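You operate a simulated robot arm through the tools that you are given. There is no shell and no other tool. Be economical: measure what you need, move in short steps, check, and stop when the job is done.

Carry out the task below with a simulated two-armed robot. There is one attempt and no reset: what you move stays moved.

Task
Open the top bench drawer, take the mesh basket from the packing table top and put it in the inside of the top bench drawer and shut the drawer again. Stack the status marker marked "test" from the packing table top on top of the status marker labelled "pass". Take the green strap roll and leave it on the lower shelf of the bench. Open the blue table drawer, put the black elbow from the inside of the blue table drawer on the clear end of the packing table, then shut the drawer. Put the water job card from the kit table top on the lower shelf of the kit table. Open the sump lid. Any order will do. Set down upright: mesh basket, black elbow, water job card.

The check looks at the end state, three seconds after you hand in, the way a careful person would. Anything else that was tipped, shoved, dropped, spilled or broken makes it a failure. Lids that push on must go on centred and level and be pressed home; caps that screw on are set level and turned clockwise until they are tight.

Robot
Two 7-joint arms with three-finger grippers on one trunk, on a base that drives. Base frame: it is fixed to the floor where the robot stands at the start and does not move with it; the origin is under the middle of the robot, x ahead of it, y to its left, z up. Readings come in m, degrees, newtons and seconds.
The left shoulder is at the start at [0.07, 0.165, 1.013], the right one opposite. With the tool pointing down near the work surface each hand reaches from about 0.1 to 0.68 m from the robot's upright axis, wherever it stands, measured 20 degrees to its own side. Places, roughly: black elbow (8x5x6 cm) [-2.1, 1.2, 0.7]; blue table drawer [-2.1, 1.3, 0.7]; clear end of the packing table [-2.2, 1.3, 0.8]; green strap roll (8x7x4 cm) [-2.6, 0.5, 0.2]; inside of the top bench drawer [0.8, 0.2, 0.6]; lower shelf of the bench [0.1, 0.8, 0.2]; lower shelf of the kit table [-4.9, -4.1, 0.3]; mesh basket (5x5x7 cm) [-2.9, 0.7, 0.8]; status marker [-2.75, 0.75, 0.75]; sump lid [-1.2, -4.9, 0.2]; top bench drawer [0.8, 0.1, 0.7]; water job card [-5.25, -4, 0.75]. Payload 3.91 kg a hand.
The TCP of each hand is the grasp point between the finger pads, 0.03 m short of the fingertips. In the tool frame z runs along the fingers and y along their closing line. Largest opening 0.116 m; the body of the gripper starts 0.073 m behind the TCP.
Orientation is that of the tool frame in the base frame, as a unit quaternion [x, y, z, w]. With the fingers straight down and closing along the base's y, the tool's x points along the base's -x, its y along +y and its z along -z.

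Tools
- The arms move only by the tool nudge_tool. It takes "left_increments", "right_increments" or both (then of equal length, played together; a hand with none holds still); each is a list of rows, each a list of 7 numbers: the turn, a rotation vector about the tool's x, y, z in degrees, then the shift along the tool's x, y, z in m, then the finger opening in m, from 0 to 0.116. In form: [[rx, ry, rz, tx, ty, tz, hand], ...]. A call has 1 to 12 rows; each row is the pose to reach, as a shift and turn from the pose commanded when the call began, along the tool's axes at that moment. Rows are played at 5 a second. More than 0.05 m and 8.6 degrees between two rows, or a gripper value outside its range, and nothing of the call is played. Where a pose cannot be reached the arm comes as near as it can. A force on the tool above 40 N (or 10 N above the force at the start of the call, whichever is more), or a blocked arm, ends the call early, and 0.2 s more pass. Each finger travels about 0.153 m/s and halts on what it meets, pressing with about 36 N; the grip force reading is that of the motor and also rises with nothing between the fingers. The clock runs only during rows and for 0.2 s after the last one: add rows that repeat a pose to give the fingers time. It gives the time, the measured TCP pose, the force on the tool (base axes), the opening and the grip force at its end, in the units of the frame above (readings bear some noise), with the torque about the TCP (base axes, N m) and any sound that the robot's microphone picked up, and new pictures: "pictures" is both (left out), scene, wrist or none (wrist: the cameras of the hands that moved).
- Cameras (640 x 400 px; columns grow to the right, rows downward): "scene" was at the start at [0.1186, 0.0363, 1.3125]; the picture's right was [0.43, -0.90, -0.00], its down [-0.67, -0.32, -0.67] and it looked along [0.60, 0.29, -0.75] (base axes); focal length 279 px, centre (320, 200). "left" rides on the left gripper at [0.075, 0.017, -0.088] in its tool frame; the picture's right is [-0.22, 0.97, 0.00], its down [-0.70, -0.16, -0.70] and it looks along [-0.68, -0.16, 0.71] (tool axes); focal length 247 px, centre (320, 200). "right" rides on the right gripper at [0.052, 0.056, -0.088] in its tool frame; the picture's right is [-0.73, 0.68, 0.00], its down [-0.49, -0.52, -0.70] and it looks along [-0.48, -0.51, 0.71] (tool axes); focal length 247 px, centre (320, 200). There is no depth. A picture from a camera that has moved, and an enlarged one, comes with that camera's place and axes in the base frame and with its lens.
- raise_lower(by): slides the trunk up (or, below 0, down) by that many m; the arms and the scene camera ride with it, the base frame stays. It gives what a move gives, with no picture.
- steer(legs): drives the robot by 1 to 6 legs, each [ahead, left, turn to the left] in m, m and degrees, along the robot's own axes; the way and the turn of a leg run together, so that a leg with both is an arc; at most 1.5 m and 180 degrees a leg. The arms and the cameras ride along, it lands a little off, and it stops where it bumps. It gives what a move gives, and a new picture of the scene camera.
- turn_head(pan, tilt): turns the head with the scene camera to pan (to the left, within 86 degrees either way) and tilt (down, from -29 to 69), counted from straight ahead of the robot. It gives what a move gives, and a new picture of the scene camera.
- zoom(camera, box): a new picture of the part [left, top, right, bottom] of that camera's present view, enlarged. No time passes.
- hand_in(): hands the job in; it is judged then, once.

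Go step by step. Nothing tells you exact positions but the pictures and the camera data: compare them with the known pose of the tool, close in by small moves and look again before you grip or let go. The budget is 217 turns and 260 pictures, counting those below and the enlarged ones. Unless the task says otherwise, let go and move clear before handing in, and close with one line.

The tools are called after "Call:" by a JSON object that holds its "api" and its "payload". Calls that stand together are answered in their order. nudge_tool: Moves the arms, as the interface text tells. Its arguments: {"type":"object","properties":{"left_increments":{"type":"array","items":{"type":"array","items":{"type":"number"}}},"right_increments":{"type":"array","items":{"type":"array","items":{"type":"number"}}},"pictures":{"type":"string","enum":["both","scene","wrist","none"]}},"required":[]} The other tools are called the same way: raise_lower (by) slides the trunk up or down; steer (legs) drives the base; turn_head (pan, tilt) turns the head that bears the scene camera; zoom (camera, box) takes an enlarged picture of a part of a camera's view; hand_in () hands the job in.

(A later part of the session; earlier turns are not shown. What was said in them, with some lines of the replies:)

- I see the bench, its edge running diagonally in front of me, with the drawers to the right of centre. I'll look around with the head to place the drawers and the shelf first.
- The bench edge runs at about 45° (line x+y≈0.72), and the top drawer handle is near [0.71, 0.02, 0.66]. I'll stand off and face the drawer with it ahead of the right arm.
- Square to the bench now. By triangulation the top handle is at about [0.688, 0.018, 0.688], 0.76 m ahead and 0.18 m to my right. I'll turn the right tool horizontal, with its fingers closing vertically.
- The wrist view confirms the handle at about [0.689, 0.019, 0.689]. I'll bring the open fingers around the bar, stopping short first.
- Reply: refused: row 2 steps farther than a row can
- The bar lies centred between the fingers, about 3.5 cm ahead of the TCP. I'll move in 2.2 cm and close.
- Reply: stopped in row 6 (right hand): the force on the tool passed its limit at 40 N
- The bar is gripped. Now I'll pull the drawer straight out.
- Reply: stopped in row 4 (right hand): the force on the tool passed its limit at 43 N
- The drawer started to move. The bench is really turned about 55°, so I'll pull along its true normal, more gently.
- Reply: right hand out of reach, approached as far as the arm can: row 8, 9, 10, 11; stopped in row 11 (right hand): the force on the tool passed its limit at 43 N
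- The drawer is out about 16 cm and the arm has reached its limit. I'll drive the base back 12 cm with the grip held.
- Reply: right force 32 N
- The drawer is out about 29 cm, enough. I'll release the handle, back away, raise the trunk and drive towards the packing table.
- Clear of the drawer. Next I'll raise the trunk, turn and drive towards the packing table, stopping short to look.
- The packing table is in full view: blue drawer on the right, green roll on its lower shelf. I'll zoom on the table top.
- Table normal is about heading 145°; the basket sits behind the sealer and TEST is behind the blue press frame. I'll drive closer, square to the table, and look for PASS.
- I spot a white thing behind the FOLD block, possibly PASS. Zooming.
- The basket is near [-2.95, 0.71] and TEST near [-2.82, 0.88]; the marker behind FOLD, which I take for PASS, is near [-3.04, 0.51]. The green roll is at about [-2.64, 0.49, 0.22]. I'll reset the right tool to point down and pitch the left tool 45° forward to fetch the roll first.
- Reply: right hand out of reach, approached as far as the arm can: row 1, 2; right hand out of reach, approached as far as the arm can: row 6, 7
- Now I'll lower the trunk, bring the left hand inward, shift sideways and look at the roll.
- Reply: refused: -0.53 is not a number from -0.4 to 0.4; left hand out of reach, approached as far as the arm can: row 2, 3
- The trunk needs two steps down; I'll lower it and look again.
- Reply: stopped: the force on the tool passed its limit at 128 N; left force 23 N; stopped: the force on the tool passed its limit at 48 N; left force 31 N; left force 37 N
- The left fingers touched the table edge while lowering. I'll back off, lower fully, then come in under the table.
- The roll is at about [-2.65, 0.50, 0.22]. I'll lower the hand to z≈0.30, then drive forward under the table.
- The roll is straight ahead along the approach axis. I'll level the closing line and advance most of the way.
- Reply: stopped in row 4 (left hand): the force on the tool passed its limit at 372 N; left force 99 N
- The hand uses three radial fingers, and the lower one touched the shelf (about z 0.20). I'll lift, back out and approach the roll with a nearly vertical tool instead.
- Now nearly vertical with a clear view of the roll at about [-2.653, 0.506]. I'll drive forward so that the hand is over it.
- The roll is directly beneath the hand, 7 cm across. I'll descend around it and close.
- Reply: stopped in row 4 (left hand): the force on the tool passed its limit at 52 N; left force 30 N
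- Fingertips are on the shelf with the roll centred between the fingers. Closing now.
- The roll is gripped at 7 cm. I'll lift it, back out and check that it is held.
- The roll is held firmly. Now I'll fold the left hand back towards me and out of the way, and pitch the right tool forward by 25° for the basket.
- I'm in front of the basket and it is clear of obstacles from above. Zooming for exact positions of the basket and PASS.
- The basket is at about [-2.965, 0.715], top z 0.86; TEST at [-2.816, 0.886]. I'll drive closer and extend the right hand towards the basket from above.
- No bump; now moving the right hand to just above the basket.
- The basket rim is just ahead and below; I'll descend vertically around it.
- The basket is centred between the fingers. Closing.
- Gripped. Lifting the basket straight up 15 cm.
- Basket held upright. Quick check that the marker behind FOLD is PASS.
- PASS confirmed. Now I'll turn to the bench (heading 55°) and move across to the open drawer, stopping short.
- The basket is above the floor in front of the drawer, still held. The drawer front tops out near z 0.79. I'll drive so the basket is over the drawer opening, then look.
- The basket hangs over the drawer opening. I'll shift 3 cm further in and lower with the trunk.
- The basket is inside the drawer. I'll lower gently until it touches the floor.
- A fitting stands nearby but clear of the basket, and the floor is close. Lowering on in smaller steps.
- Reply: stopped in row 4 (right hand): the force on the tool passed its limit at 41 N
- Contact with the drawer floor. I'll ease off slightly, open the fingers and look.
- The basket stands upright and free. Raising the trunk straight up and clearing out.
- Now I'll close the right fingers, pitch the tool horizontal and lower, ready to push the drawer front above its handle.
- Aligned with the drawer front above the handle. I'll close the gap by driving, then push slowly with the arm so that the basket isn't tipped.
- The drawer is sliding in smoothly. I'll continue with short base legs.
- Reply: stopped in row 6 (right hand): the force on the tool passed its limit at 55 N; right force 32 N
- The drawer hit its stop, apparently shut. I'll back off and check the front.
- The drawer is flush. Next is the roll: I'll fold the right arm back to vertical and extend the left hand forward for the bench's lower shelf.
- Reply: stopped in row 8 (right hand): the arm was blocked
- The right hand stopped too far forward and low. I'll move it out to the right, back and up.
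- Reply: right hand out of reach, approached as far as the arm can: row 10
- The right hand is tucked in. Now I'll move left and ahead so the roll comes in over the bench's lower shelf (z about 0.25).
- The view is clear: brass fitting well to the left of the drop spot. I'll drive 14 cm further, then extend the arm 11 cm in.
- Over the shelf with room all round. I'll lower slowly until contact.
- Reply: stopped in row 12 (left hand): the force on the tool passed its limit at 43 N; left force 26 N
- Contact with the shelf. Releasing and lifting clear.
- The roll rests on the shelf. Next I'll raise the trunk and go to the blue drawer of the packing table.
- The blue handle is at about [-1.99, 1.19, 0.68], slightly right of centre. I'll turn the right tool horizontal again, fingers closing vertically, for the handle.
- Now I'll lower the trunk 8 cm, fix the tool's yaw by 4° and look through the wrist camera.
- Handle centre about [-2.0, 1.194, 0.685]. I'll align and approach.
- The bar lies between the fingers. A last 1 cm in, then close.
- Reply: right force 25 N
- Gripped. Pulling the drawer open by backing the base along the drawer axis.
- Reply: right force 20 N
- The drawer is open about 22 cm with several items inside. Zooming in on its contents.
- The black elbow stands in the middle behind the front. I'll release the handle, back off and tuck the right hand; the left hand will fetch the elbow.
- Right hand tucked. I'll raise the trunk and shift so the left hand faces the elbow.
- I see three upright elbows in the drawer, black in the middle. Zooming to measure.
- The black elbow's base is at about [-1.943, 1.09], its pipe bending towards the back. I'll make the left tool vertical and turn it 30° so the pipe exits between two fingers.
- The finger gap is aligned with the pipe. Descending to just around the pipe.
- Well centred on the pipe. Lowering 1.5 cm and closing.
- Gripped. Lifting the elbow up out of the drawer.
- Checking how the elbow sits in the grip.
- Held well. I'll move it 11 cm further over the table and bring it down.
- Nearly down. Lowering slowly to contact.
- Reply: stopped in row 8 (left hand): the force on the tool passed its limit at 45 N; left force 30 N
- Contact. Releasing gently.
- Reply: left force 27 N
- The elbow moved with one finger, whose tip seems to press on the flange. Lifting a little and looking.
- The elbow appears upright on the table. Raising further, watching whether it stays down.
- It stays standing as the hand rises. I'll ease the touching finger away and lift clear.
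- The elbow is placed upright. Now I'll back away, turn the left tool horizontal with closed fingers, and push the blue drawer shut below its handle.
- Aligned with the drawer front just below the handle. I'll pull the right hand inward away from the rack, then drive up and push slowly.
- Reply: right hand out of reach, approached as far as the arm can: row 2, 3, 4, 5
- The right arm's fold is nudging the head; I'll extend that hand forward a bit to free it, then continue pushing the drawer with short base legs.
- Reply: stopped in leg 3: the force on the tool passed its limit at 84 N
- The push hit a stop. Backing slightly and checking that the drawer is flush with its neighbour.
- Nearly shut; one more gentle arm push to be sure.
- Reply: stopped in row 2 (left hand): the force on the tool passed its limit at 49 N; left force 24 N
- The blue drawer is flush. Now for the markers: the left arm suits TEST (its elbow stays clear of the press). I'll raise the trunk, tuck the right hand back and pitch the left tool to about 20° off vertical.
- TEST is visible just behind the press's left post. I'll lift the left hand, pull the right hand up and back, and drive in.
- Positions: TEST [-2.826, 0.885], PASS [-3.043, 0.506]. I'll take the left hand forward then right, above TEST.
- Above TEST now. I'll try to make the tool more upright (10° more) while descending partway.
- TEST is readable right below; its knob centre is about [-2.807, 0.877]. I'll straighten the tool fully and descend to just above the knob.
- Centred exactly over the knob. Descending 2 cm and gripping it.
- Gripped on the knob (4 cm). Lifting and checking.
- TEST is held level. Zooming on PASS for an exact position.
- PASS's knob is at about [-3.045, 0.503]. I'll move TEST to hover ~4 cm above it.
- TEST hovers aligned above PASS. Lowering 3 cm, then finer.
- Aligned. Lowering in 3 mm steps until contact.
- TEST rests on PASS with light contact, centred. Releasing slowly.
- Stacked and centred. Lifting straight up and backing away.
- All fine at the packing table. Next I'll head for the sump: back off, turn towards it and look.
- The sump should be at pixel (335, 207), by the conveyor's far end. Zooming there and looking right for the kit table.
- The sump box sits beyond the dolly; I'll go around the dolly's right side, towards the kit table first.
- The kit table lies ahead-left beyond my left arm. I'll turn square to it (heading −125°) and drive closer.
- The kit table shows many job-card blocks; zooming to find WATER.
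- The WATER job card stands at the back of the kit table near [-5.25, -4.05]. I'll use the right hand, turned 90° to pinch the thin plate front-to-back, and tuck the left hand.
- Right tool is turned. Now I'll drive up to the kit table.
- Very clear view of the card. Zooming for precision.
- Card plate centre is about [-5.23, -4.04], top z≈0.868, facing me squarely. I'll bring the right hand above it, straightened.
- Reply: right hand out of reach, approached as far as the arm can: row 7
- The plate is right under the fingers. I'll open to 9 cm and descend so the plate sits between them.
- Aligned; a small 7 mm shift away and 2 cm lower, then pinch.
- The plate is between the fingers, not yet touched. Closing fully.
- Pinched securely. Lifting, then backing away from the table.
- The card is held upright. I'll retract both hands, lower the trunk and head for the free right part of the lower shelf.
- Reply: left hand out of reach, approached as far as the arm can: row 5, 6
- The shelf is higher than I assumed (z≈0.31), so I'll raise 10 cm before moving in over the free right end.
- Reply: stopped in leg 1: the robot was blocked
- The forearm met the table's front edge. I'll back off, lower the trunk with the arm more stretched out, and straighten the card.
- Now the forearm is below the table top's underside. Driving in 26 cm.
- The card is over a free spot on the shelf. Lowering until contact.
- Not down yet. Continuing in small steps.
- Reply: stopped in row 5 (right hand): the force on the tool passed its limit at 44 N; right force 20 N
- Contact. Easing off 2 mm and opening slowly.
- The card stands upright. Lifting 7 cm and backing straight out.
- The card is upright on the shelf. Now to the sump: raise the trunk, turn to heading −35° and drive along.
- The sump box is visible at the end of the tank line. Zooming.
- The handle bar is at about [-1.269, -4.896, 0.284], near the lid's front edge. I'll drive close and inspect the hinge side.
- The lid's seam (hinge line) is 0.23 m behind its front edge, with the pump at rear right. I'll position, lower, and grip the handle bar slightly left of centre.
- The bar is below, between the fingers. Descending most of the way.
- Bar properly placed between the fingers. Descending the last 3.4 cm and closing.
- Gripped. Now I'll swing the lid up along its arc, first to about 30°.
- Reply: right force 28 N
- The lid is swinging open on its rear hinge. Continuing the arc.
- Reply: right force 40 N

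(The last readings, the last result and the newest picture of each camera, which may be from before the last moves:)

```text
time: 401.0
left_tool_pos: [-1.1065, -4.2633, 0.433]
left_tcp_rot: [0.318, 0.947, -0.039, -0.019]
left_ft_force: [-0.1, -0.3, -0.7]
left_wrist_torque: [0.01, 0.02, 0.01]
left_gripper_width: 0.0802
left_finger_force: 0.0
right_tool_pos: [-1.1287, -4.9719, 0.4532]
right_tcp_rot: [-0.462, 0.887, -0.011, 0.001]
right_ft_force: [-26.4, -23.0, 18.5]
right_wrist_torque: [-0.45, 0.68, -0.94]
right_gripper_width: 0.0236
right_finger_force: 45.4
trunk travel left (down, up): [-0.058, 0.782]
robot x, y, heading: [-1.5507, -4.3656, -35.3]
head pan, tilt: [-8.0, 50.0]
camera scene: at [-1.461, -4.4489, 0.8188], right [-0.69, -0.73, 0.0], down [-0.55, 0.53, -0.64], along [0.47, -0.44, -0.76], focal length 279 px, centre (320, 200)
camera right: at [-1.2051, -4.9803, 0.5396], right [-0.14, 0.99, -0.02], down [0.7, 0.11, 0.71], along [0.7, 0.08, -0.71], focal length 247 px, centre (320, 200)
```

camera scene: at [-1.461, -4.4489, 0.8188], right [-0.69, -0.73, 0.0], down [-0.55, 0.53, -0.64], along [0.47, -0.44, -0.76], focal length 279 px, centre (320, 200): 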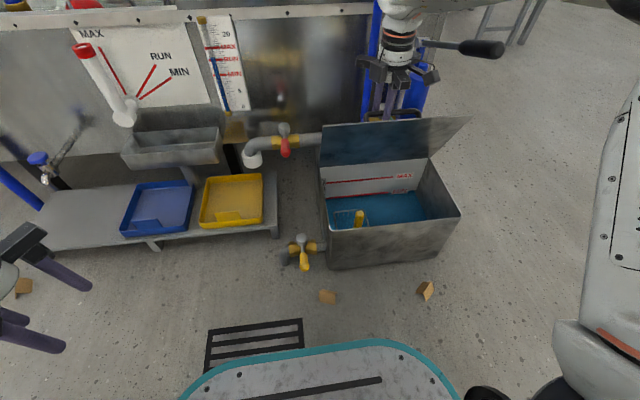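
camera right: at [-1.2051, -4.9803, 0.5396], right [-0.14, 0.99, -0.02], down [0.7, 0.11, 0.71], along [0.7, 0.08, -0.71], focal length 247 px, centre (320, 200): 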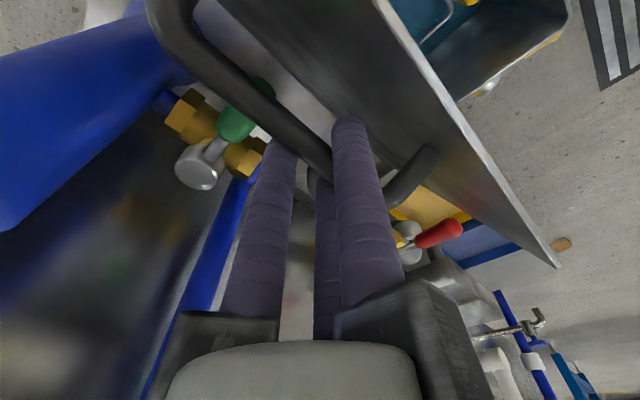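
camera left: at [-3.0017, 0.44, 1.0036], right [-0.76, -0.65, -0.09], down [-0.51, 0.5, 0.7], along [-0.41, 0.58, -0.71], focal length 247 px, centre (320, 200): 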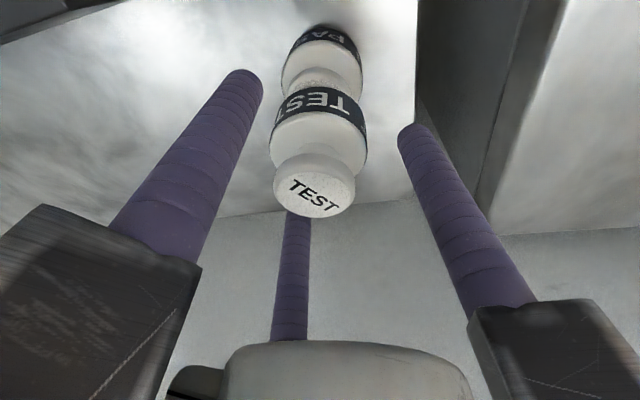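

The lid is at about 70°. Continuing past vertical gently, easing the sideways load.

Call:
{"api": "nudge_tool", "payload": {"right_increments": [[0, 0, 0, 0.004, -0.004, -0.001, 0.005], [0, 0, 0, 0.007, -0.014, -0.002, 0.005], [0, 0, 0, 0.008, -0.026, -0.003, 0.005], [0, 0, 0, 0.008, -0.038, -0.003, 0.005], [0, 0, 0, 0.008, -0.05, -0.002, 0.005], [0, 0, 0, 0.008, -0.062, -0.001, 0.005], [0, 0, 0, 0.008, -0.072, 0.0, 0.005]], "pictures": "both"}}

```text
time: 402.0
left_tool_pos: [-1.1085, -4.2614, 0.4304]
left_tcp_rot: [0.317, 0.947, -0.041, -0.019]
left_ft_force: [-0.5, 0.2, 0.4]
left_wrist_torque: [0.02, -0.03, -0.02]
left_gripper_width: 0.0799
left_finger_force: 0.0
right_tool_pos: [-1.1065, -4.9888, 0.4554]
right_tcp_rot: [-0.468, 0.884, -0.005, 0.002]
right_ft_force: [-8.6, 7.9, 15.4]
right_wrist_torque: [0.19, 0.09, -1.12]
right_gripper_width: 0.0243
right_finger_force: 44.9
trunk travel left (down, up): [-0.058, 0.782]
robot x, y, heading: [-1.5545, -4.3679, -35.1]
head pan, tilt: [-8.0, 50.0]
stopped in row 4 (right hand): the force on the tool passed its limit at 54 N (the readings are from after the stop); the commanded pose is now the measured one
camera scene: at [-1.4632, -4.4476, 0.8185], right [-0.68, -0.73, 0.0], down [-0.56, 0.52, -0.64], along [0.47, -0.44, -0.76], focal length 279 px, centre (320, 200)
camera right: at [-1.1812, -4.9994, 0.5426], right [-0.15, 0.99, -0.01], down [0.7, 0.11, 0.7], along [0.7, 0.1, -0.71], focal length 247 px, centre (320, 200)
```

scene: 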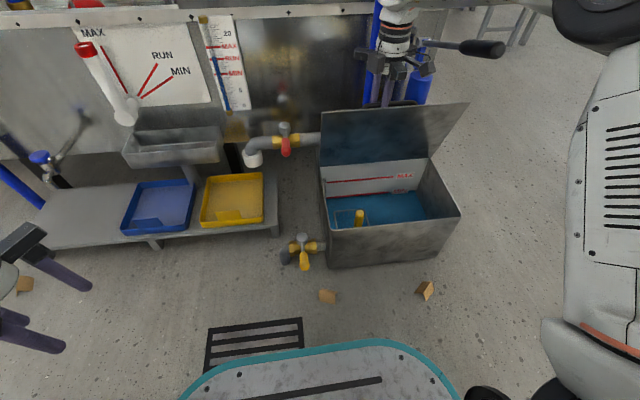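
right: 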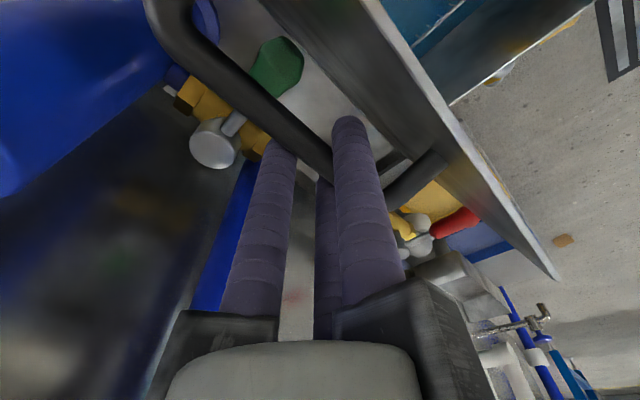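

Something stops the lid at about 77°. Zooming to see what is in contact.

Call:
{"api": "zoom", "payload": {"camera": "scene", "box": [310, 0, 502, 120]}}

```text
3.33 times, centred on (406, 60) of scene
camera zoom: at [-1.4632, -4.4476, 0.8185], right [-0.68, -0.73, 0.0], down [-0.56, 0.52, -0.64], along [0.47, -0.44, -0.76], focal length 930 px, centre (33, 667)
```

zoom: 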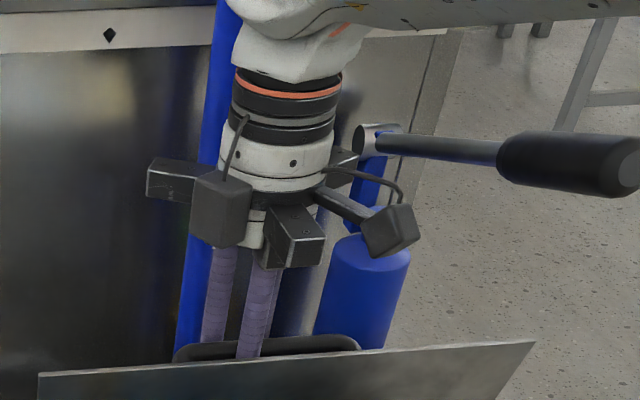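

The hand is hemmed in by the pump and pipe. I'll bring the closed left hand in front of the lid's left half to hold and push it, before letting go with the right.

Call:
{"api": "nudge_tool", "payload": {"left_increments": [[0, 0, 0, -0.028, -0.039, 0.003, 0.06], [0, 0, 0, -0.056, -0.077, 0.006, 0.04], [0, 0, 0, -0.084, -0.116, 0.01, 0.02], [0, 0, 0, -0.112, -0.154, 0.013, 0.0], [0, 0, 0, -0.14, -0.193, 0.016, 0.0], [0, 0, 0, -0.168, -0.231, 0.019, 0.0], [0, 0, 0, -0.196, -0.27, 0.022, 0.0], [0, 0, 0, -0.224, -0.308, 0.026, 0.0], [0, 0, 0, -0.252, -0.347, 0.029, 0.0], [0, 0, 0, -0.28, -0.385, 0.032, 0.0], [0, 0, 0, -0.308, -0.424, 0.035, 0.0], [0, 0, 0, -0.336, -0.462, 0.038, 0.0]], "pictures": "scene"}}

```text
time: 403.5
left_tool_pos: [-1.0908, -4.5471, 0.4623]
left_tcp_rot: [0.271, 0.947, -0.165, -0.055]
left_ft_force: [0.3, 0.5, -0.1]
left_wrist_torque: [-0.04, 0.0, 0.02]
left_gripper_width: 0.0094
left_finger_force: 36.4
right_tool_pos: [-1.1045, -4.9878, 0.4569]
right_tcp_rot: [-0.465, 0.885, -0.003, 0.0]
right_ft_force: [-13.9, 9.6, 15.1]
right_wrist_torque: [1.04, -0.23, -0.86]
right_gripper_width: 0.0242
right_finger_force: 44.9
trunk travel left (down, up): [-0.058, 0.782]
robot x, y, heading: [-1.5539, -4.367, -35.5]
head pan, tilt: [-8.0, 50.0]
stopped in row 7 (right hand): the force on the tool passed its limit at 41 N (the readings are from after the stop); the commanded pose is now the measured one
camera scene: at [-1.4606, -4.4469, 0.8183], right [-0.69, -0.73, 0.0], down [-0.56, 0.52, -0.64], along [0.47, -0.44, -0.76], focal length 279 px, centre (320, 200)
```

scene: 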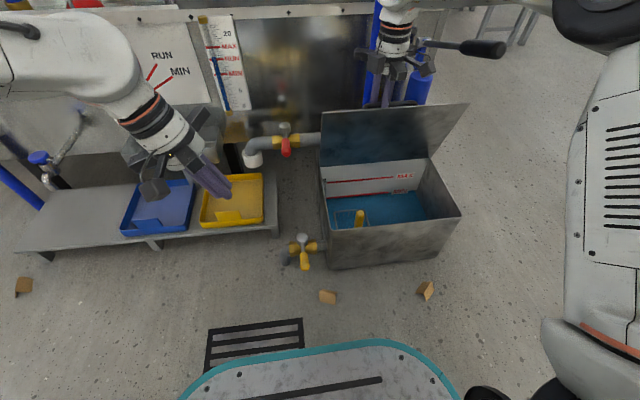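

The call ended only because of the right hand's static load. I'll relax that slightly and continue the left hand's approach.

Call:
{"api": "nudge_tool", "payload": {"left_increments": [[0, 0, 0, -0.019, -0.034, 0.015, 0.0], [0, 0, 0, -0.037, -0.068, 0.031, 0.0], [0, 0, 0, -0.056, -0.102, 0.046, 0.0], [0, 0, 0, -0.075, -0.137, 0.062, 0.0], [0, 0, 0, -0.094, -0.171, 0.077, 0.0], [0, 0, 0, -0.112, -0.205, 0.093, 0.0], [0, 0, 0, -0.131, -0.239, 0.108, 0.0]], "right_increments": [[0, 0, 0, 0, 0.002, 0.001, 0.005], [0, 0, 0, 0, 0.004, 0.002, 0.005], [0, 0, 0, 0, 0.004, 0.002, 0.005], [0, 0, 0, 0, 0.004, 0.002, 0.005], [0, 0, 0, 0, 0.004, 0.002, 0.005], [0, 0, 0, 0, 0.004, 0.002, 0.005], [0, 0, 0, 0, 0.004, 0.002, 0.005]], "pictures": "scene"}}

```text
time: 405.1
left_tool_pos: [-1.1187, -4.839, 0.4438]
left_tcp_rot: [0.27, 0.947, -0.164, -0.053]
left_ft_force: [0.2, 0.9, 0.2]
left_wrist_torque: [-0.02, 0.02, 0.0]
left_gripper_width: 0.0091
left_finger_force: 36.0
right_tool_pos: [-1.1084, -4.987, 0.456]
right_tcp_rot: [-0.467, 0.884, -0.005, 0.0]
right_ft_force: [-6.2, -6.1, 31.5]
right_wrist_torque: [1.06, -0.66, -1.12]
right_gripper_width: 0.0242
right_finger_force: 45.0
trunk travel left (down, up): [-0.058, 0.782]
robot x, y, heading: [-1.5517, -4.3695, -35.2]
head pan, tilt: [-8.0, 50.0]
camera scene: at [-1.4612, -4.447, 0.8188], right [-0.68, -0.73, 0.0], down [-0.56, 0.52, -0.65], along [0.47, -0.44, -0.76], focal length 279 px, centre (320, 200)
```

scene: 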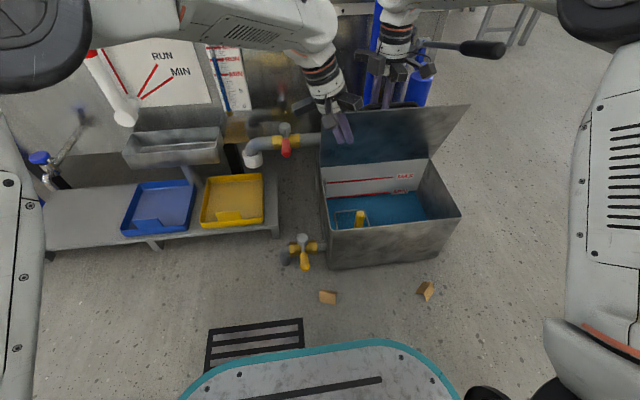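

The left fingers are in front of the lid. Pressing lightly forward to contact.

Call:
{"api": "nudge_tool", "payload": {"left_increments": [[0, 0, 0, -0.008, 0, 0, 0.0], [0, 0, 0, -0.016, 0, 0, 0.0], [0, 0, 0, -0.022, 0, 0, 0.0], [0, 0, 0, -0.028, 0, 0, 0.0], [0, 0, 0, -0.032, 0, 0, 0.0]], "pictures": "none"}}

```text
time: 405.9
left_tool_pos: [-1.104, -4.8481, 0.4404]
left_tcp_rot: [0.273, 0.946, -0.164, -0.058]
left_ft_force: [0.5, -0.4, -0.1]
left_wrist_torque: [0.0, -0.03, -0.01]
left_gripper_width: 0.0091
left_finger_force: 35.7
right_tool_pos: [-1.1072, -4.9897, 0.4558]
right_tcp_rot: [-0.464, 0.886, -0.008, 0.001]
right_ft_force: [-3.4, 2.4, 12.1]
right_wrist_torque: [0.41, -0.13, -0.96]
right_gripper_width: 0.0242
right_finger_force: 45.3
trunk travel left (down, up): [-0.058, 0.782]
robot x, y, heading: [-1.5491, -4.3694, -35.0]
head pan, tilt: [-8.0, 50.0]
stopped in row 4 (left hand): the force on the tool passed its limit at 48 N (the readings are from after the stop); the commanded pose is now the measured one
```

Left hand bears on the lid. Now opening the right hand slightly and lifting it off the bar.

Call:
{"api": "nudge_tool", "payload": {"right_increments": [[0, 0, 0, 0, 0, 0, 0.035], [0, 0, 0, 0, 0, 0, 0.045], [0, 0, 0, 0, 0, -0.02, 0.045], [0, 0, 0, 0, 0, -0.04, 0.045], [0, 0, 0, 0, 0, -0.07, 0.045], [0, 0, 0, 0, 0, -0.1, 0.045]], "pictures": "scene"}}

```text
time: 407.4
left_tool_pos: [-1.1016, -4.8497, 0.4409]
left_tcp_rot: [0.272, 0.947, -0.162, -0.058]
left_ft_force: [-6.9, 6.2, 0.5]
left_wrist_torque: [-0.22, -0.15, 0.08]
left_gripper_width: 0.0093
left_finger_force: 35.7
right_tool_pos: [-1.107, -4.9862, 0.5526]
right_tcp_rot: [-0.466, 0.885, -0.005, 0.0]
right_ft_force: [0.5, 0.7, 0.0]
right_wrist_torque: [0.02, 0.0, 0.02]
right_gripper_width: 0.0449
right_finger_force: 0.1
trunk travel left (down, up): [-0.058, 0.782]
robot x, y, heading: [-1.5521, -4.3694, -35.1]
head pan, tilt: [-8.0, 50.0]
camera scene: at [-1.46, -4.4486, 0.8183], right [-0.68, -0.73, 0.0], down [-0.56, 0.53, -0.64], along [0.47, -0.44, -0.77], focal length 279 px, centre (320, 200)
```

scene: 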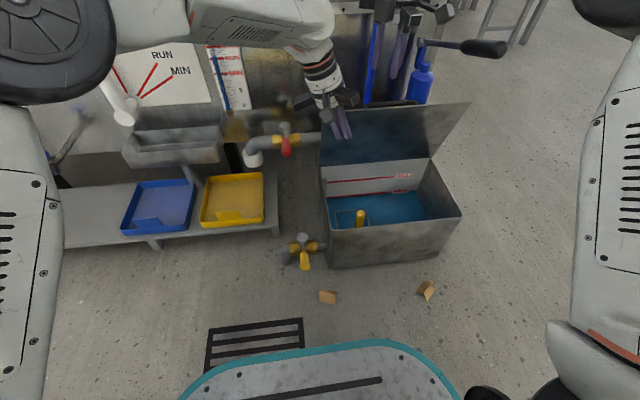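

Right hand is free and the left holds the lid. Retracting the right hand, then pushing the lid on with the left.

Call:
{"api": "nudge_tool", "payload": {"right_increments": [[0, 0, 0, 0, 0.0, -0.04, 0.045], [0, 0, 0, 0, 0.04, -0.06, 0.045], [0, 0, 0, 0, 0.08, -0.06, 0.045], [0, 0, 0, 0.01, 0.12, -0.06, 0.045], [0, 0, 0, 0.03, 0.16, -0.06, 0.045], [0, 0, 0, 0.05, 0.2, -0.06, 0.045]], "pictures": "none"}}

Call:
{"api": "nudge_tool", "payload": {"left_increments": [[0, 0, 0, -0.01, 0, 0, 0.0], [0, 0, 0, -0.02, 0, 0, 0.0], [0, 0, 0, -0.03, 0, 0, 0.0], [0, 0, 0, -0.04, 0, 0, 0.0], [0, 0, 0, -0.05, 0, 0, 0.0], [0, 0, 0, -0.06, 0, 0, 0.0], [0, 0, 0, -0.07, 0, 0, 0.0]], "pictures": "scene"}}

```text
time: 408.8
left_tool_pos: [-1.103, -4.8498, 0.4414]
left_tcp_rot: [0.272, 0.947, -0.16, -0.057]
left_ft_force: [-4.6, 27.4, 13.8]
left_wrist_torque: [-0.55, -0.49, 0.54]
left_gripper_width: 0.009
left_finger_force: 35.9
right_tool_pos: [-1.3024, -4.9156, 0.6119]
right_tcp_rot: [-0.464, 0.886, -0.007, 0.0]
right_ft_force: [-1.9, -3.5, -1.4]
right_wrist_torque: [0.3, -0.26, -0.03]
right_gripper_width: 0.0449
right_finger_force: 0.0
trunk travel left (down, up): [-0.058, 0.782]
robot x, y, heading: [-1.5514, -4.3688, -35.3]
head pan, tilt: [-8.0, 50.0]
```

```text
time: 409.1
left_tool_pos: [-1.1021, -4.8492, 0.4405]
left_tcp_rot: [0.276, 0.945, -0.162, -0.062]
left_ft_force: [-6.8, 6.5, 4.3]
left_wrist_torque: [-0.26, -0.28, 0.06]
left_gripper_width: 0.0093
left_finger_force: 35.9
right_tool_pos: [-1.2991, -4.9112, 0.6132]
right_tcp_rot: [-0.467, 0.884, -0.007, -0.001]
right_ft_force: [0.4, -0.1, -0.3]
right_wrist_torque: [-0.01, -0.02, -0.03]
right_gripper_width: 0.0449
right_finger_force: 0.1
trunk travel left (down, up): [-0.058, 0.782]
robot x, y, heading: [-1.5544, -4.3664, -35.1]
head pan, tilt: [-8.0, 50.0]
stopped in row 1 (left hand): the force on the tool passed its limit at 51 N (the readings are from after the stop); the commanded pose is now the measured one
camera scene: at [-1.4614, -4.4479, 0.8184], right [-0.68, -0.73, 0.0], down [-0.56, 0.52, -0.64], along [0.47, -0.44, -0.77], focal length 279 px, centre (320, 200)
```

scene: 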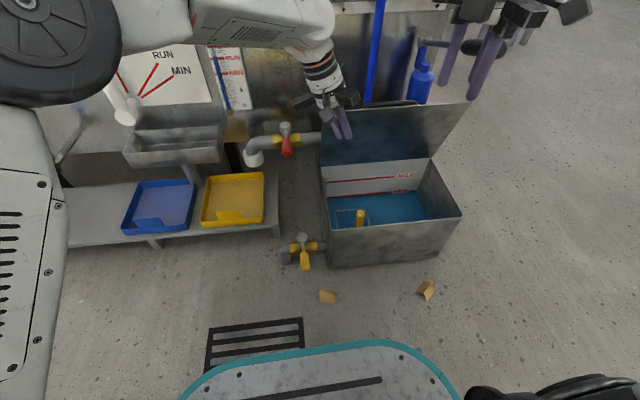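

The lid doesn't go any further: it's against its stop. I'll ease the left hand back and see if the lid stays.

Call:
{"api": "nudge_tool", "payload": {"left_increments": [[0, 0, 0, 0.005, 0, 0, 0.0], [0, 0, 0, 0.01, 0, 0, 0.0], [0, 0, 0, 0.015, 0, 0, 0.0], [0, 0, 0, 0.02, 0, 0, 0.0], [0, 0, 0, 0.02, 0, 0, 0.0]], "pictures": "none"}}

Call:
{"api": "zoom", "payload": {"camera": "scene", "box": [280, 60, 504, 200]}}

```text
time: 410.3
left_tool_pos: [-1.1179, -4.8392, 0.4402]
left_tcp_rot: [0.275, 0.946, -0.161, -0.062]
left_ft_force: [0.7, 0.8, -0.6]
left_wrist_torque: [-0.03, -0.01, 0.01]
left_gripper_width: 0.009
left_finger_force: 35.5
right_tool_pos: [-1.2994, -4.9116, 0.614]
right_tcp_rot: [-0.465, 0.885, -0.006, -0.002]
right_ft_force: [0.3, 0.7, -1.2]
right_wrist_torque: [-0.02, 0.01, 0.02]
right_gripper_width: 0.0451
right_finger_force: 0.0
trunk travel left (down, up): [-0.058, 0.782]
robot x, y, heading: [-1.5548, -4.3712, -35.0]
head pan, tilt: [-8.0, 50.0]
```

```text
2.86 times, centred on (392, 130) of scene
camera zoom: at [-1.4605, -4.4484, 0.8183], right [-0.68, -0.73, 0.0], down [-0.56, 0.52, -0.64], along [0.47, -0.44, -0.77], focal length 797 px, centre (114, 400)
```

zoom: 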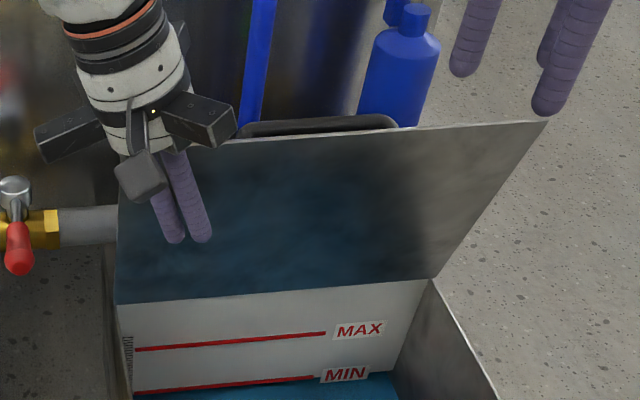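

The lid stays open with no contact. Retracting the left hand the way it came.

Call:
{"api": "nudge_tool", "payload": {"left_increments": [[0, 0, 0, 0.02, 0.0, -0.02, 0.0], [0, 0, 0, 0.045, 0.03, -0.04, 0.0], [0, 0, 0, 0.07, 0.07, -0.05, 0.0], [0, 0, 0, 0.09, 0.11, -0.06, 0.0], [0, 0, 0, 0.11, 0.15, -0.06, 0.0], [0, 0, 0, 0.13, 0.19, -0.06, 0.0], [0, 0, 0, 0.15, 0.23, -0.06, 0.0]], "pictures": "none"}}

Call:
{"api": "steer", "payload": {"legs": [[-0.5, 0, 0]]}}

Call:
{"api": "zoom", "payload": {"camera": "scene", "box": [250, 60, 474, 200]}}

```text
time: 411.9
left_tool_pos: [-1.1171, -4.5586, 0.42]
left_tcp_rot: [0.275, 0.946, -0.162, -0.062]
left_ft_force: [-0.8, 1.1, -0.4]
left_wrist_torque: [-0.01, 0.0, 0.04]
left_gripper_width: 0.009
left_finger_force: 36.2
right_tool_pos: [-1.3001, -4.9108, 0.6135]
right_tcp_rot: [-0.467, 0.884, -0.007, -0.001]
right_ft_force: [0.3, 1.0, 0.2]
right_wrist_torque: [-0.03, 0.0, 0.03]
right_gripper_width: 0.0449
right_finger_force: 0.1
trunk travel left (down, up): [-0.058, 0.782]
robot x, y, heading: [-1.5534, -4.3692, -34.8]
head pan, tilt: [-8.0, 50.0]
```

```text
time: 414.8
left_tool_pos: [-1.5214, -4.2721, 0.419]
left_tcp_rot: [0.272, 0.947, -0.163, -0.062]
left_ft_force: [0.3, -0.5, -0.5]
left_wrist_torque: [0.0, 0.03, -0.01]
left_gripper_width: 0.0094
left_finger_force: 35.8
right_tool_pos: [-1.7009, -4.6257, 0.6115]
right_tcp_rot: [-0.469, 0.883, -0.008, -0.003]
right_ft_force: [-0.2, 0.0, -0.4]
right_wrist_torque: [-0.06, 0.0, 0.0]
right_gripper_width: 0.0448
right_finger_force: 0.1
trunk travel left (down, up): [-0.058, 0.782]
robot x, y, heading: [-1.9584, -4.0841, -34.5]
head pan, tilt: [-8.0, 50.0]
camera scene: at [-1.8647, -4.1628, 0.8177], right [-0.68, -0.74, 0.0], down [-0.56, 0.52, -0.64], along [0.47, -0.44, -0.77], focal length 279 px, centre (320, 200)
```

scene: 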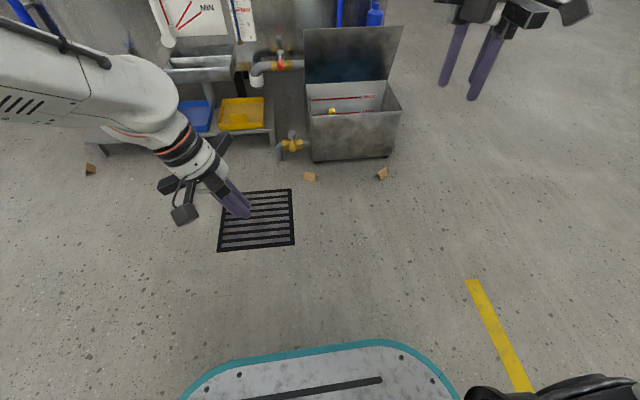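

```text
2.86 times, centred on (362, 130) of scene
camera zoom: at [-1.8647, -4.1628, 0.8177], right [-0.68, -0.74, 0.0], down [-0.56, 0.52, -0.64], along [0.47, -0.44, -0.77], focal length 797 px, centre (200, 400)
```

zoom: 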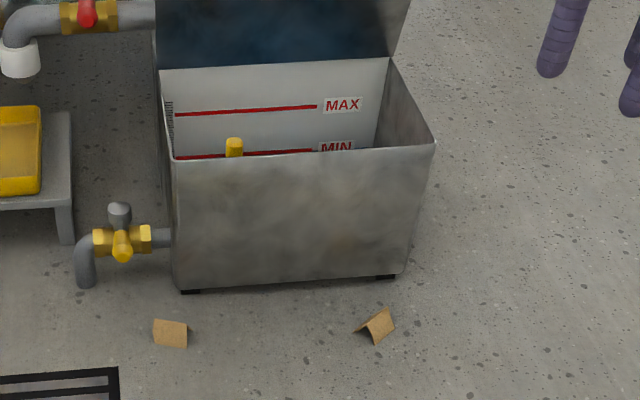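

Everything is in its place: the lid stays open on its own and both hands are clear. Handing in.

Call:
{"api": "hand_in", "payload": {}}

```text
The job is handed in.
```

All six jobs are done and handed in. I didn't reopen the bench drawer to check that the basket was still upright after it closed.
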